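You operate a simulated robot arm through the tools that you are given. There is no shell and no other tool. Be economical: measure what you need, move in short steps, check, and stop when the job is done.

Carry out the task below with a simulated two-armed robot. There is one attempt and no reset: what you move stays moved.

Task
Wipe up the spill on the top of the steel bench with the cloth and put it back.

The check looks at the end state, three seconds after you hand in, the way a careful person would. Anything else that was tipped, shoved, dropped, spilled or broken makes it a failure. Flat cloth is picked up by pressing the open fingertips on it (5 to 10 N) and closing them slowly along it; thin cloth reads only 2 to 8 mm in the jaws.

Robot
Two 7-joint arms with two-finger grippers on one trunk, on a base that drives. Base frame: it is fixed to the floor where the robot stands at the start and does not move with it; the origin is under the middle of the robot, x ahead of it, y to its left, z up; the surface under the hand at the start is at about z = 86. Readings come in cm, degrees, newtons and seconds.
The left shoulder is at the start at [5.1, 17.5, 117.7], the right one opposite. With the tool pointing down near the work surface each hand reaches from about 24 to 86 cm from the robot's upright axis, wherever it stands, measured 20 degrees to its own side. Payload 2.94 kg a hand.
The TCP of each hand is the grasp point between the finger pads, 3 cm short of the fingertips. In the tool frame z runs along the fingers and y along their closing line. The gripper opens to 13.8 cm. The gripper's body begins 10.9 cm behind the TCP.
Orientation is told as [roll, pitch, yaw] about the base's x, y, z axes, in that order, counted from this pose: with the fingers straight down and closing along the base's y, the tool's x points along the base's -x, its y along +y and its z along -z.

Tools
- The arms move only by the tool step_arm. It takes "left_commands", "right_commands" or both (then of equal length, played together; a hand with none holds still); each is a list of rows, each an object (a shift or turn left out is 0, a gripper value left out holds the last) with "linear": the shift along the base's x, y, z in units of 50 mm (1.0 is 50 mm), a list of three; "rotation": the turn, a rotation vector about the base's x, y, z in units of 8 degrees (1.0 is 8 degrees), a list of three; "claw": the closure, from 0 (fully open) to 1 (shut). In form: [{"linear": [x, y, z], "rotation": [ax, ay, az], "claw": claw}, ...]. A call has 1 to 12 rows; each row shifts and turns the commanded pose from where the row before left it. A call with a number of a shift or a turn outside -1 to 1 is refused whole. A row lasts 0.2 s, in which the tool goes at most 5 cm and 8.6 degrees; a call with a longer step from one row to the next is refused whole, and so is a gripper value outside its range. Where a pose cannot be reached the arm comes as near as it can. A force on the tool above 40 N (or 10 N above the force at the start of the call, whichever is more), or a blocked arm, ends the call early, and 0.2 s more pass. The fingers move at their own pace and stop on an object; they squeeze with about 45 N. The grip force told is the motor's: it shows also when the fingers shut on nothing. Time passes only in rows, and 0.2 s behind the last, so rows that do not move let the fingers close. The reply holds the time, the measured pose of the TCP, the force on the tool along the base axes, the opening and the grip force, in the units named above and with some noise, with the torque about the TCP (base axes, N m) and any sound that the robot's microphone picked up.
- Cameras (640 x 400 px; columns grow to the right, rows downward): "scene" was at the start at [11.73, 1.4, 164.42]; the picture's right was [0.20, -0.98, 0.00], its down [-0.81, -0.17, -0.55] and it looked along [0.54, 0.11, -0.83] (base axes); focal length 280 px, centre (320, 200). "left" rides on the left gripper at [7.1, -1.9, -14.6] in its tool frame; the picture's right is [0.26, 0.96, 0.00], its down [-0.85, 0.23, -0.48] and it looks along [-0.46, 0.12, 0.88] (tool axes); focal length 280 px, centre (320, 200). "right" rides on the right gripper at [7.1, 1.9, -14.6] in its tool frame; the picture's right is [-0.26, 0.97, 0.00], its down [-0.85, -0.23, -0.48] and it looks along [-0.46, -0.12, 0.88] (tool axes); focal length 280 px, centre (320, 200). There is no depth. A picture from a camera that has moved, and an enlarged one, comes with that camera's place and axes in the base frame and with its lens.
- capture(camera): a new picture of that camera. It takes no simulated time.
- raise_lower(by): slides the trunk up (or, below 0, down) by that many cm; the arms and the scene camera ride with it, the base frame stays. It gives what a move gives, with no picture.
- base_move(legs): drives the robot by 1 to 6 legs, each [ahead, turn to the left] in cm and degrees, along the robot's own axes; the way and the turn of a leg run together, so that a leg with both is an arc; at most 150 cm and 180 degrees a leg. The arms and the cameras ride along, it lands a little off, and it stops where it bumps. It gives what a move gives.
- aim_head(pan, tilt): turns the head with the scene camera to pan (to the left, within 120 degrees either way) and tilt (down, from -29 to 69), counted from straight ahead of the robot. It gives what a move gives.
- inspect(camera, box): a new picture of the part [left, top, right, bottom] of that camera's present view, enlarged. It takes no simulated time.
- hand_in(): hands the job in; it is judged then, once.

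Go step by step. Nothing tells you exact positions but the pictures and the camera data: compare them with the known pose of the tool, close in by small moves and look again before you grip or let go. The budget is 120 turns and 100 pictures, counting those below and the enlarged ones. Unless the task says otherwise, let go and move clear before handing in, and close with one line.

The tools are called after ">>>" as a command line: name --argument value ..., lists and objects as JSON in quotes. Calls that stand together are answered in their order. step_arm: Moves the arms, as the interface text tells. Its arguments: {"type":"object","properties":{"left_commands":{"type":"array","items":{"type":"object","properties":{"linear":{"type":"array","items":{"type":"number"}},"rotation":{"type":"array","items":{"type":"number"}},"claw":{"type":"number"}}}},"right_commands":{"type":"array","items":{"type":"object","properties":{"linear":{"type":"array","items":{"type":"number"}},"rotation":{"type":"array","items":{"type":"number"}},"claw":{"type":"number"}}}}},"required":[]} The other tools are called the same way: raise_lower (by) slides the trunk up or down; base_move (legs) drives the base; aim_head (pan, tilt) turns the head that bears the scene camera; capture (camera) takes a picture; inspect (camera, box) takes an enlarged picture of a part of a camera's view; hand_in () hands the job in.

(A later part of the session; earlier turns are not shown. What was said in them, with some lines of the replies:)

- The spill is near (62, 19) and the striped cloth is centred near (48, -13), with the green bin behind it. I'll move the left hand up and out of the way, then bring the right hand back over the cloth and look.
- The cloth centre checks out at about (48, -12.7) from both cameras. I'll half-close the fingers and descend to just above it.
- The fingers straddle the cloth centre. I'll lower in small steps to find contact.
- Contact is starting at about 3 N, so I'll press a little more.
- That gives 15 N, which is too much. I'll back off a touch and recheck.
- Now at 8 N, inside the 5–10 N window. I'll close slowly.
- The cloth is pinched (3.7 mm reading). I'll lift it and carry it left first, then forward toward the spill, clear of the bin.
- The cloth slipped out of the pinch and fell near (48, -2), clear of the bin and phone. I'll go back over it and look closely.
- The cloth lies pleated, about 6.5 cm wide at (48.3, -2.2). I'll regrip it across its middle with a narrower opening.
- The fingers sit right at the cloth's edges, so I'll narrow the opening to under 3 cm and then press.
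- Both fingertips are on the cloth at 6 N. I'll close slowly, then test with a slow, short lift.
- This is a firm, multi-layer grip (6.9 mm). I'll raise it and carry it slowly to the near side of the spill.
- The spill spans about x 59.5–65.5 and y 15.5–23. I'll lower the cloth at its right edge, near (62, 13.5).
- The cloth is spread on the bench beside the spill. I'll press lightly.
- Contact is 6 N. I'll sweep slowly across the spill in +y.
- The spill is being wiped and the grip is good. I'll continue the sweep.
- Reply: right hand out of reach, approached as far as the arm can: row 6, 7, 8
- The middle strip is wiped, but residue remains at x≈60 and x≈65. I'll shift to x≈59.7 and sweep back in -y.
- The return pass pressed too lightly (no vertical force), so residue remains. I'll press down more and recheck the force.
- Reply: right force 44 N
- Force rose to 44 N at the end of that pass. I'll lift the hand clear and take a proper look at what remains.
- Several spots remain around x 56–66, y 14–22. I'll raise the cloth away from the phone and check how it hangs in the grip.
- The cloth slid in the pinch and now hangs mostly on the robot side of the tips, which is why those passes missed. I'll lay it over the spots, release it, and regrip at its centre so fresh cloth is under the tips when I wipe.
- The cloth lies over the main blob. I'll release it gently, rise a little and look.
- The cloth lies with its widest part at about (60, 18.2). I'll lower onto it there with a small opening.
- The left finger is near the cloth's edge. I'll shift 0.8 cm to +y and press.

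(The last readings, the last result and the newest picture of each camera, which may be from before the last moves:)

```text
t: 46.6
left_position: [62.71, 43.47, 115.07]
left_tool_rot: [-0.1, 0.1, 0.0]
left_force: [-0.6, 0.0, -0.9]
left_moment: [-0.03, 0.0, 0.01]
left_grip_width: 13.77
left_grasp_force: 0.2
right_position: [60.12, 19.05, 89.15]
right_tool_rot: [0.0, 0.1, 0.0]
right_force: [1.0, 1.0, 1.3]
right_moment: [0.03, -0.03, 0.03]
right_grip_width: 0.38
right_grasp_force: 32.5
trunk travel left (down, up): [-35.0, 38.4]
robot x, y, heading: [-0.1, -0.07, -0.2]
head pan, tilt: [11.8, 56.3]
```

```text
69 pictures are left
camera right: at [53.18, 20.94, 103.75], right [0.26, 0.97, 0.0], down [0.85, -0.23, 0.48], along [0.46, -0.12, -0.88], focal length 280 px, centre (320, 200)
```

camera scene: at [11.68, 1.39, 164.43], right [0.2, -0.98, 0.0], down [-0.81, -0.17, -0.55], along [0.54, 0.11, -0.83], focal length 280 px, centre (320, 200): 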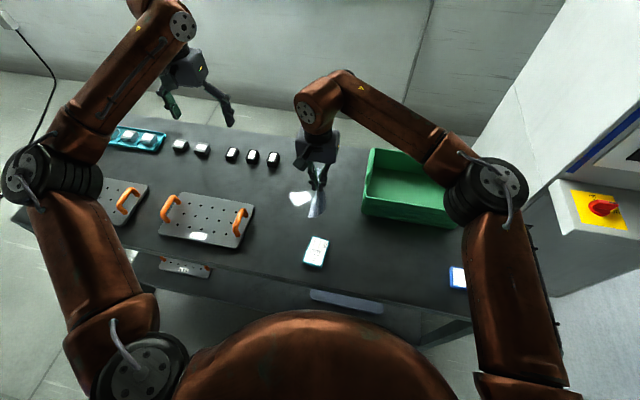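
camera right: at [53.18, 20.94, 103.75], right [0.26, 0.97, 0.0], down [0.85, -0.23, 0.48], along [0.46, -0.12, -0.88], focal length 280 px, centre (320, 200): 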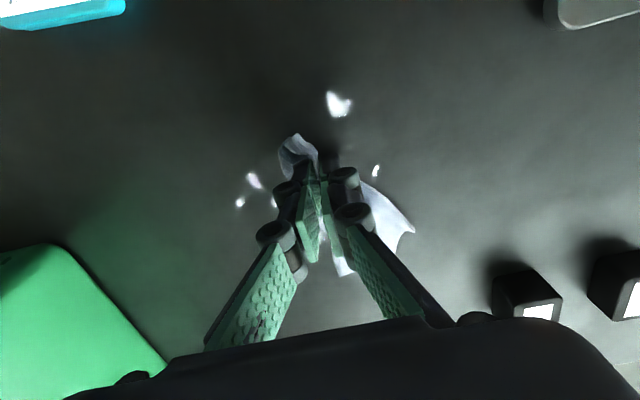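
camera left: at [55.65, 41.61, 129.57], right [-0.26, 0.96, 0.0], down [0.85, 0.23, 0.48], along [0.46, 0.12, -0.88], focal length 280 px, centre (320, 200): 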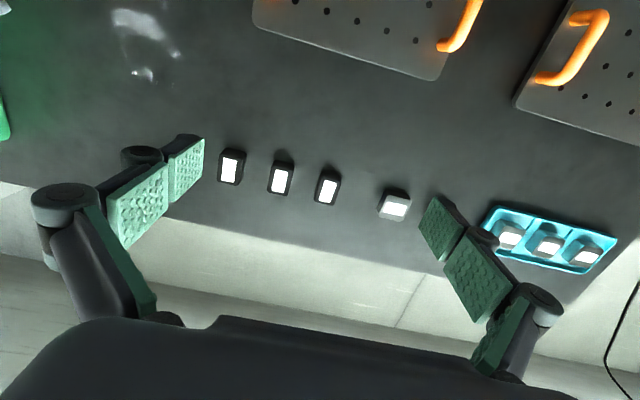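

Most of the main blob is gone. I'll press and sweep over the small right-hand spots (x≈60–62, y≈13–15), watching force.

>>> step_arm --right_commands '[{"linear": [0, 0, -0.03]}, {"linear": [0.1, -0.2, 0]}, {"linear": [0.1, -0.25, 0]}, {"linear": [0, -0.25, 0]}, {"linear": [0, -0.25, 0]}, {"linear": [0, -0.25, 0]}, {"linear": [0, -0.2, 0]}, {}]'

>>> capture --camera "right"

```text
t: 48.4
left_position: [62.79, 43.48, 115.07]
left_tool_rot: [-0.1, 0.1, 0.0]
left_force: [-0.4, -1.1, 0.1]
left_moment: [0.0, -0.01, -0.03]
left_grip_width: 13.79
left_grasp_force: 0.0
right_position: [61.06, 11.84, 88.95]
right_tool_rot: [-0.1, 0.0, 0.0]
right_force: [0.7, 0.2, 4.1]
right_moment: [0.0, 0.04, 0.01]
right_grip_width: 0.55
right_grasp_force: 29.7
trunk travel left (down, up): [-35.0, 38.4]
robot x, y, heading: [-0.06, 0.16, 0.1]
head pan, tilt: [11.8, 56.3]
```

```text
68 pictures are left
camera right: at [54.11, 13.77, 103.64], right [0.26, 0.96, 0.0], down [0.85, -0.23, 0.48], along [0.46, -0.13, -0.88], focal length 280 px, centre (320, 200)
```

right: 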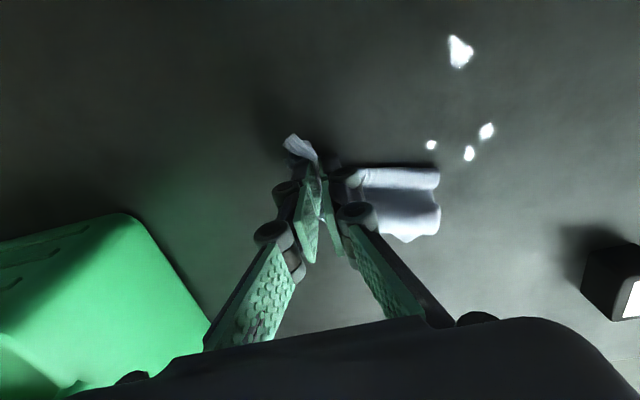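

The right side is clean. Four small spots remain at (61–62, 19–22.5) and (56, 21), so I'll sweep back in +y.

>>> step_arm --right_commands '[{"linear": [0, 0.25, -0.01]}, {"linear": [0, 0.25, 0]}, {"linear": [0, 0.25, 0]}, {"linear": [0, 0.25, 0]}, {"linear": [0, 0.25, 0]}, {"linear": [0, 0.25, 0]}, {"linear": [0, 0.25, 0]}, {"linear": [0, 0.25, 0]}, {"linear": [0, 0.2, 0]}, {}]'

>>> capture --camera "right"

```text
t: 50.6
left_position: [62.69, 43.37, 115.15]
left_tool_rot: [-0.1, 0.0, 0.1]
left_force: [0.8, -0.3, 0.0]
left_moment: [0.02, 0.0, -0.03]
left_grip_width: 13.82
left_grasp_force: 0.0
right_position: [60.93, 23.05, 88.94]
right_tool_rot: [-0.1, 0.0, 0.0]
right_force: [0.3, -1.3, 13.1]
right_moment: [-0.49, 0.08, -0.01]
right_grip_width: 0.7
right_grasp_force: 40.4
trunk travel left (down, up): [-35.0, 38.4]
robot x, y, heading: [0.15, -0.11, 0.2]
head pan, tilt: [11.8, 56.3]
```

```text
67 pictures are left
camera right: at [54.03, 24.88, 103.61], right [0.26, 0.97, 0.0], down [0.85, -0.23, 0.48], along [0.46, -0.12, -0.88], focal length 280 px, centre (320, 200)
```

right: 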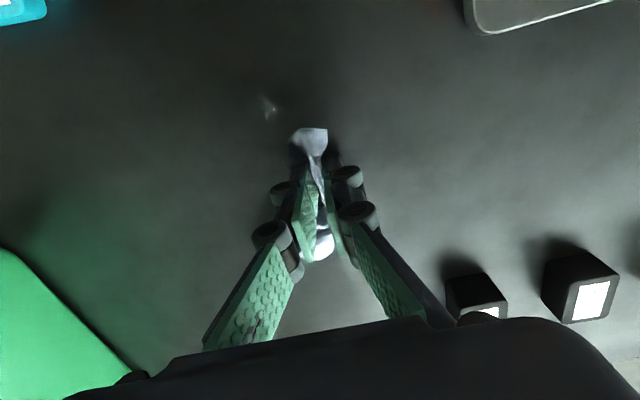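

Only the spot at (56.2, 21) is visible now. I'll slide to x≈56 and sweep over it.

>>> step_arm --right_commands '[{"linear": [-0.25, 0, 0.01]}, {"linear": [-0.25, 0, 0]}, {"linear": [-0.25, 0, 0]}, {"linear": [-0.2, -0.1, 0]}, {"linear": [0, -0.25, 0]}, {"linear": [0, -0.25, 0]}, {"linear": [0, -0.25, 0]}, {"linear": [0, -0.25, 0]}, {"linear": [0, -0.25, 0]}, {}]'

>>> capture --camera "right"

>>> inspect --camera "scene" --box '[220, 140, 380, 240]'

```text
t: 52.8
left_position: [62.86, 43.49, 115.02]
left_tool_rot: [-0.1, 0.0, 0.0]
left_force: [-0.1, 0.2, -0.4]
left_moment: [-0.02, -0.02, -0.01]
left_grip_width: 13.8
left_grasp_force: 0.1
right_position: [56.13, 16.06, 89.14]
right_tool_rot: [-0.1, 0.1, 0.1]
right_force: [0.2, -6.4, 12.7]
right_moment: [-0.34, 0.0, -0.01]
right_grip_width: 0.15
right_grasp_force: 30.7
trunk travel left (down, up): [-35.0, 38.4]
robot x, y, heading: [0.06, -0.12, 0.0]
head pan, tilt: [11.8, 56.3]
```

```text
66 pictures are left
camera right: at [49.42, 18.17, 103.7], right [0.26, 0.96, 0.0], down [0.85, -0.23, 0.48], along [0.46, -0.13, -0.88], focal length 280 px, centre (320, 200)
```

right: 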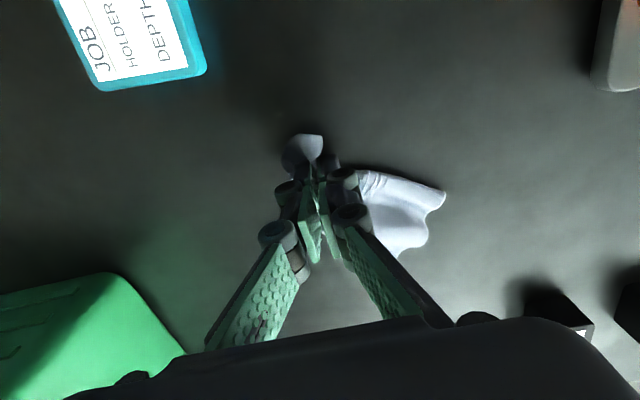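

```text
4.00 times, centred on (300, 190) of scene
camera zoom: at [11.7, 1.49, 164.43], right [0.2, -0.98, 0.0], down [-0.81, -0.17, -0.55], along [0.54, 0.11, -0.83], focal length 1120 px, centre (400, 240)
```

zoom: 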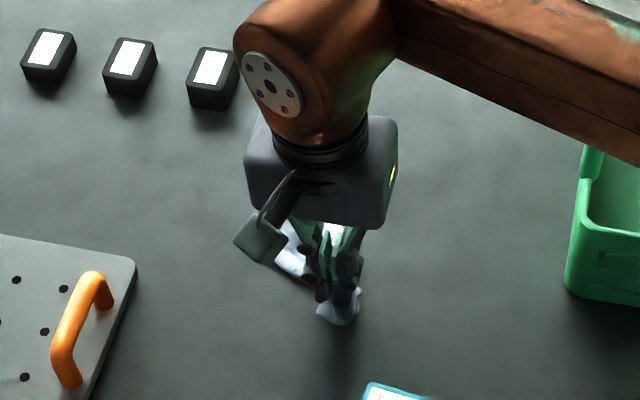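

It looks clean. I'll lift slowly and check both the bench and the grip.

>>> step_arm --right_commands '[{"linear": [0, 0, 0.1]}, {"linear": [0, 0, 0.2]}, {"linear": [0, 0, 0.3]}, {"linear": [0, 0, 0.4]}, {"linear": [0, 0, 0.4]}, {"linear": [0, 0, 0.4]}, {"linear": [0, 0, 0.4]}, {"linear": [0, 0, 0.4]}, {}]'

>>> capture --camera "right"

>>> inspect --camera "scene" --box '[220, 140, 380, 240]'

```text
t: 54.8
left_position: [62.77, 43.42, 115.05]
left_tool_rot: [-0.1, 0.0, 0.0]
left_force: [0.2, 0.1, -0.3]
left_moment: [0.01, 0.0, -0.01]
left_grip_width: 13.82
left_grasp_force: 0.1
right_position: [56.23, 16.21, 101.86]
right_tool_rot: [-0.1, 0.2, 0.1]
right_force: [0.1, 0.1, -1.4]
right_moment: [-0.02, 0.02, 0.01]
right_grip_width: 0.38
right_grasp_force: 30.2
trunk travel left (down, up): [-35.0, 38.4]
robot x, y, heading: [0.02, 0.06, 0.1]
head pan, tilt: [11.8, 56.3]
```

```text
64 pictures are left
camera right: at [49.39, 18.14, 116.49], right [0.26, 0.96, 0.0], down [0.85, -0.23, 0.48], along [0.46, -0.13, -0.88], focal length 280 px, centre (320, 200)
```

right: 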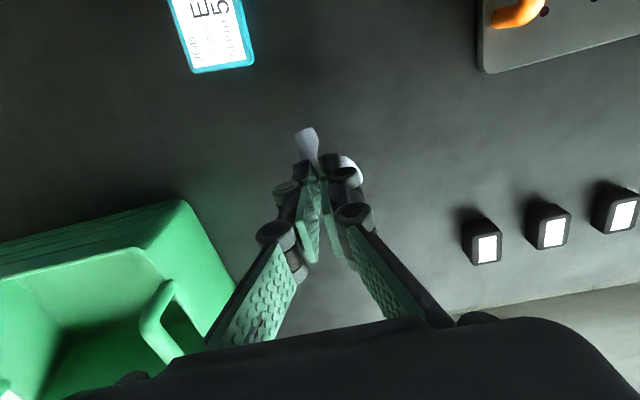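

```text
4.00 times, centred on (300, 190) of scene
camera zoom: at [11.77, 1.49, 164.42], right [0.2, -0.98, 0.0], down [-0.81, -0.17, -0.55], along [0.54, 0.11, -0.83], focal length 1120 px, centre (400, 240)
```

zoom: 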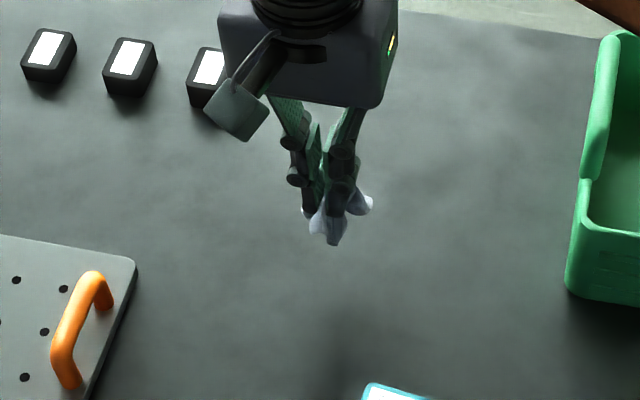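

The bench is clean and the cloth is held. I'll carry it slowly back, passing between phone and bin at x≈55 and extra height.

>>> step_arm --right_commands '[{"linear": [0, 0, 0.4]}, {"linear": [0, -0.2, 0.4]}, {"linear": [-0.1, -0.4, 0]}, {"linear": [-0.1, -0.5, 0]}, {"linear": [0, -0.5, 0]}, {"linear": [0, -0.5, 0]}, {"linear": [0, -0.5, 0]}, {"linear": [-0.2, -0.5, 0]}, {"linear": [-0.3, -0.5, 0]}, {"linear": [-0.3, -0.5, 0]}, {"linear": [-0.3, -0.5, 0]}, {}]'

>>> capture --camera "right"

>>> capture --camera "scene"

```text
t: 57.4
left_position: [62.79, 43.57, 114.98]
left_tool_rot: [0.0, 0.0, 0.0]
left_force: [0.3, 0.0, -0.8]
left_moment: [-0.01, 0.02, 0.01]
left_grip_width: 13.8
left_grasp_force: 0.1
right_position: [49.79, -6.74, 106.04]
right_tool_rot: [-0.1, -0.1, 0.0]
right_force: [-0.8, 1.2, 4.3]
right_moment: [-0.06, -0.01, 0.01]
right_grip_width: 0.23
right_grasp_force: 35.1
trunk travel left (down, up): [-35.0, 38.4]
robot x, y, heading: [0.08, -0.05, 0.0]
head pan, tilt: [11.8, 56.3]
```

```text
62 pictures are left
camera right: at [42.86, -4.85, 120.62], right [0.26, 0.97, 0.0], down [0.85, -0.23, 0.48], along [0.46, -0.13, -0.88], focal length 280 px, centre (320, 200)
```

right: 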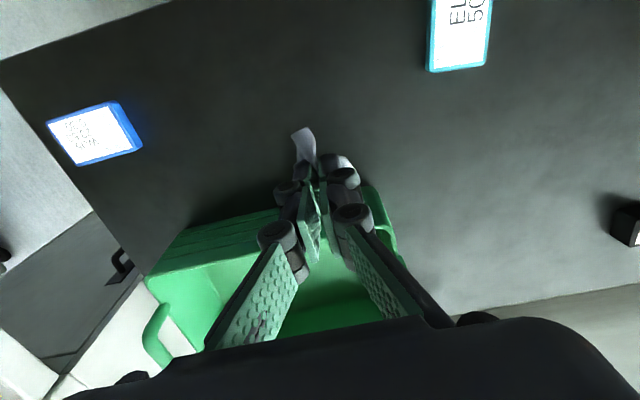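

```text
61 pictures are left
camera scene: at [11.73, 1.54, 164.43], right [0.2, -0.98, 0.0], down [-0.81, -0.17, -0.55], along [0.54, 0.11, -0.83], focal length 280 px, centre (320, 200)
```

scene: 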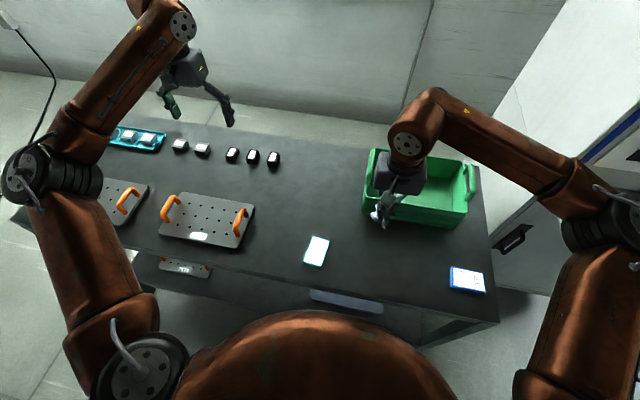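

The spill is gone. I'll lower the cloth onto its original spot at (48, -12.7).

>>> step_arm --right_commands '[{"linear": [-0.2, -0.6, 0]}, {"linear": [-0.1, -0.6, 0]}, {"linear": [0, 0, -0.5]}, {"linear": [0, 0, -0.5]}, {"linear": [0, 0, -0.5]}, {"linear": [0, 0, -0.5]}, {"linear": [0, 0, -0.4]}, {"linear": [0, 0, -0.4]}, {"linear": [0, 0, -0.4]}, {}]'

>>> capture --camera "right"

>>> inspect --camera "scene" --box '[220, 140, 380, 240]'

```text
t: 59.6
left_position: [62.75, 43.47, 115.04]
left_tool_rot: [0.0, 0.0, 0.0]
left_force: [-0.6, 0.4, 0.7]
left_moment: [0.01, 0.02, -0.05]
left_grip_width: 13.83
left_grasp_force: 0.2
right_position: [48.3, -12.99, 90.05]
right_tool_rot: [0.0, -0.1, 0.1]
right_force: [-0.1, -0.8, -1.6]
right_moment: [-0.02, 0.02, 0.01]
right_grip_width: 0.24
right_grasp_force: 28.7
trunk travel left (down, up): [-35.0, 38.4]
robot x, y, heading: [-0.08, -0.11, 0.1]
head pan, tilt: [11.8, 56.3]
```

```text
60 pictures are left
camera right: at [41.38, -10.99, 104.63], right [0.26, 0.97, 0.0], down [0.85, -0.23, 0.48], along [0.46, -0.12, -0.88], focal length 280 px, centre (320, 200)
```

right: 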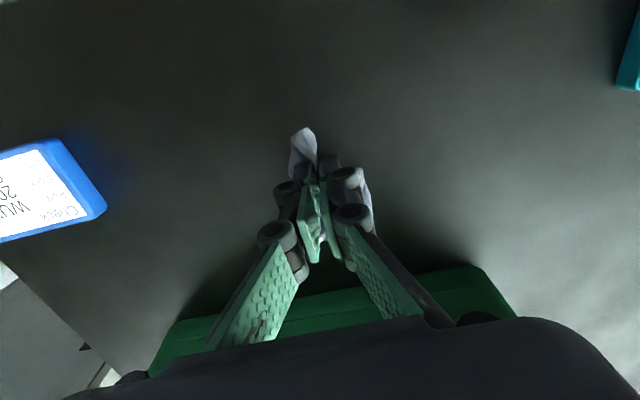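

```text
4.00 times, centred on (300, 190) of scene
camera zoom: at [11.69, 1.43, 164.43], right [0.2, -0.98, 0.0], down [-0.81, -0.17, -0.55], along [0.54, 0.11, -0.83], focal length 1120 px, centre (400, 240)
```

zoom: 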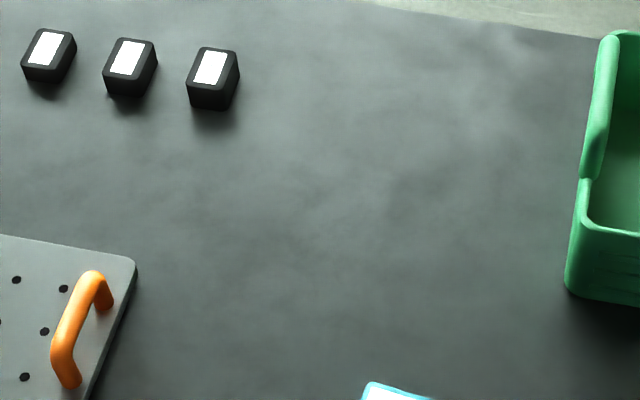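

The bench is fully clean. I'll release the cloth, rise straight up and look.

>>> step_arm --right_commands '[{"claw": 0.9}, {"claw": 0.8}, {"claw": 0.7}, {"claw": 0.6}, {}, {"linear": [0, 0, 0.4]}, {"linear": [0, 0, 0.7]}, {"linear": [0, 0, 0.8]}, {"linear": [0, 0, 0.8]}, {}]'

>>> capture --camera "right"

>>> inspect --camera "scene" --box '[320, 190, 480, 290]'

```text
t: 61.8
left_position: [62.74, 43.32, 114.98]
left_tool_rot: [0.0, 0.0, -0.1]
left_force: [-0.9, -0.2, -0.8]
left_moment: [0.0, 0.0, 0.03]
left_grip_width: 13.81
left_grasp_force: 0.1
right_position: [48.59, -12.96, 103.62]
right_tool_rot: [0.0, 0.1, 0.0]
right_force: [0.0, 0.4, 0.6]
right_moment: [-0.01, 0.02, -0.03]
right_grip_width: 5.54
right_grasp_force: 0.1
trunk travel left (down, up): [-35.0, 38.4]
robot x, y, heading: [-0.37, 0.31, -0.1]
head pan, tilt: [11.8, 56.3]
```

```text
58 pictures are left
camera right: at [41.55, -11.07, 118.22], right [0.26, 0.96, 0.0], down [0.85, -0.23, 0.47], along [0.46, -0.12, -0.88], focal length 280 px, centre (320, 200)
```

right: 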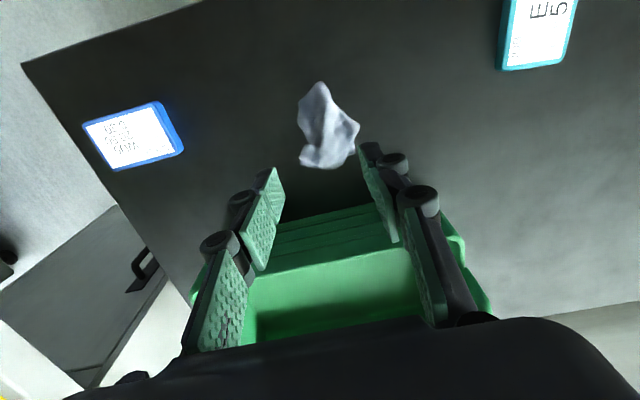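

```text
4.00 times, centred on (400, 240) of scene
camera zoom: at [11.77, 1.39, 164.41], right [0.2, -0.98, 0.0], down [-0.81, -0.17, -0.55], along [0.54, 0.11, -0.83], focal length 1120 px, centre (0, 40)
```

zoom: 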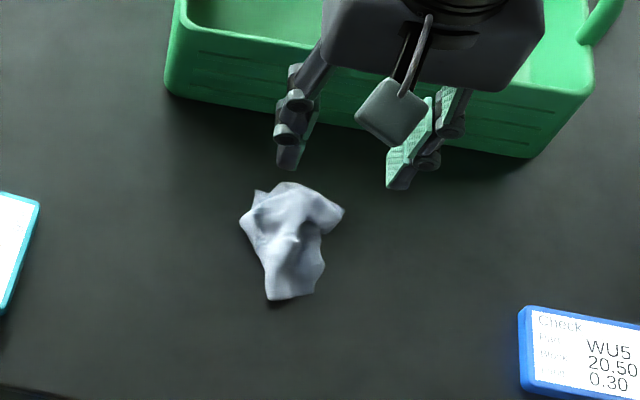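

The cloth is back on its spot at about (49.5, -12.5), but bunched. I'll try one gentle spread: press with nearly closed tips on its centre, then open slowly.

>>> step_arm --right_commands '[{"linear": [0.15, 0.08, -0.5], "claw": 0.9}, {"linear": [0, 0, -0.6]}, {"linear": [0, 0, -0.6]}, {"linear": [0, 0, -0.6]}, {"linear": [0, 0, -0.3]}, {"linear": [0, 0, -0.15]}, {}]'

```text
t: 63.4
left_position: [62.79, 43.36, 115.06]
left_tool_rot: [0.0, -0.1, 0.0]
left_force: [0.5, 0.2, -0.7]
left_moment: [0.01, 0.04, 0.02]
left_grip_width: 13.78
left_grasp_force: 0.1
right_position: [49.08, -12.3, 89.83]
right_tool_rot: [0.1, 0.0, 0.0]
right_force: [-0.5, -1.4, 1.8]
right_moment: [-0.02, 0.0, 0.0]
right_grip_width: 1.36
right_grasp_force: 0.0
trunk travel left (down, up): [-35.0, 38.4]
robot x, y, heading: [0.1, 0.09, -0.1]
head pan, tilt: [11.8, 56.3]
```

>>> step_arm --right_commands '[{"linear": [0, 0, -0.06]}, {"linear": [0, 0, -0.03], "claw": 0.86}, {"claw": 0.82}, {"claw": 0.78}, {"claw": 0.74}, {"claw": 0.7}, {"claw": 0.66}, {"claw": 0.62}, {"claw": 0.58}, {"claw": 0.54}, {"claw": 0.5}, {}]'

>>> step_arm --right_commands '[{"linear": [0, 0, 0.2]}, {"linear": [0, 0, 0.6]}, {"linear": [0, 0, 0.8]}, {"linear": [0, 0, 0.8]}, {"linear": [0, 0, 0.6]}, {}]'

>>> capture --camera "right"

>>> inspect --camera "scene" --box '[320, 190, 480, 290]'

```text
t: 66.0
left_position: [62.76, 43.51, 114.95]
left_tool_rot: [0.0, 0.0, 0.0]
left_force: [0.5, -0.7, 0.0]
left_moment: [0.03, 0.03, -0.01]
left_grip_width: 13.82
left_grasp_force: 0.0
right_position: [49.16, -12.42, 89.27]
right_tool_rot: [0.0, 0.1, 0.1]
right_force: [-1.0, 0.1, 0.1]
right_moment: [-0.01, 0.02, 0.02]
right_grip_width: 6.88
right_grasp_force: 0.1
trunk travel left (down, up): [-35.0, 38.4]
robot x, y, heading: [0.01, -0.01, 0.1]
head pan, tilt: [11.8, 56.3]
```

```text
t: 67.4
left_position: [62.85, 43.46, 115.0]
left_tool_rot: [0.0, 0.1, -0.1]
left_force: [-0.2, -0.3, 0.2]
left_moment: [-0.01, -0.01, -0.02]
left_grip_width: 13.82
left_grasp_force: 0.0
right_position: [48.96, -12.36, 104.33]
right_tool_rot: [0.1, 0.1, -0.1]
right_force: [-0.3, -0.2, 0.1]
right_moment: [0.02, 0.0, -0.01]
right_grip_width: 6.89
right_grasp_force: 0.1
trunk travel left (down, up): [-35.0, 38.4]
robot x, y, heading: [-0.08, -0.26, 0.1]
head pan, tilt: [11.8, 56.3]
```

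```text
56 pictures are left
camera right: at [42.02, -10.45, 119.0], right [0.26, 0.97, 0.0], down [0.85, -0.23, 0.47], along [0.46, -0.12, -0.88], focal length 280 px, centre (320, 200)
```

right: 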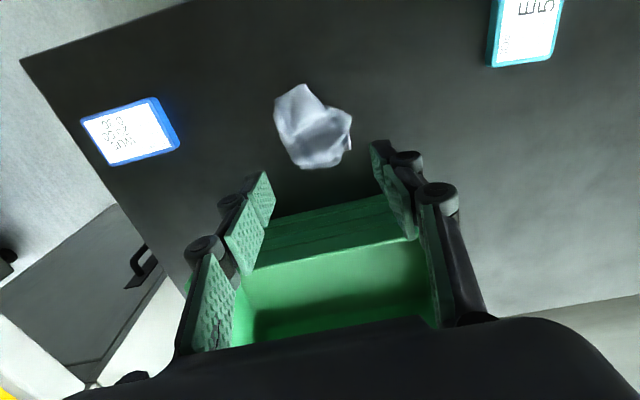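

```text
4.00 times, centred on (400, 240) of scene
camera zoom: at [11.76, 1.39, 164.42], right [0.2, -0.98, 0.0], down [-0.81, -0.17, -0.55], along [0.54, 0.11, -0.83], focal length 1120 px, centre (0, 40)
```

zoom: 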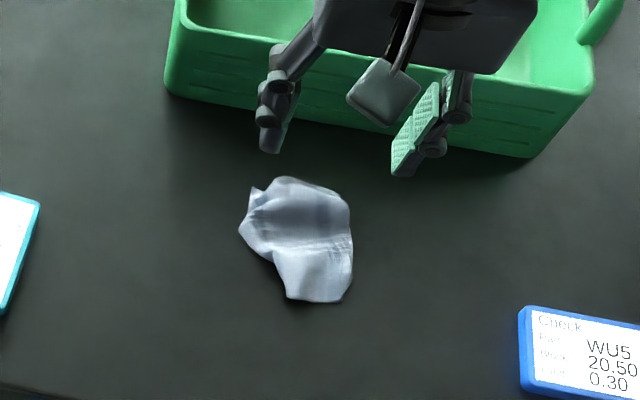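

The cloth is flatter and centred near (49.7, -13), inside its original outline. I'll take one last look over the whole bench before handing in.

>>> capture --camera "scene"

```text
54 pictures are left
camera scene: at [11.76, 1.39, 164.42], right [0.2, -0.98, 0.0], down [-0.81, -0.17, -0.55], along [0.54, 0.11, -0.83], focal length 280 px, centre (320, 200)
```

scene: 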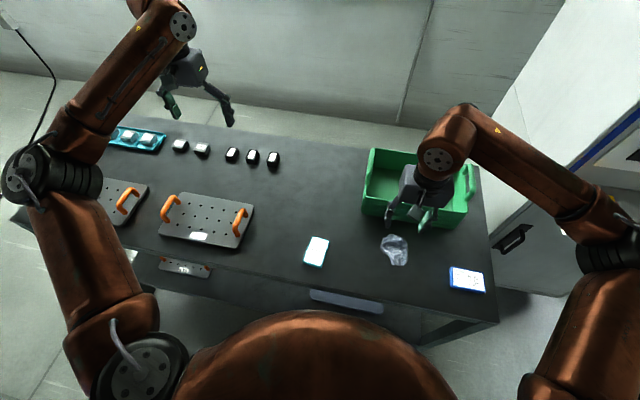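

The bench is clean, everything else is where it was, and both hands are clear, so I'm handing in.

>>> hand_in

```text
The job is handed in.
```

I wiped up the spill and put the cloth back on its original spot; it lies somewhat crumpled rather than flat, and nothing else on the bench looks to have moved.
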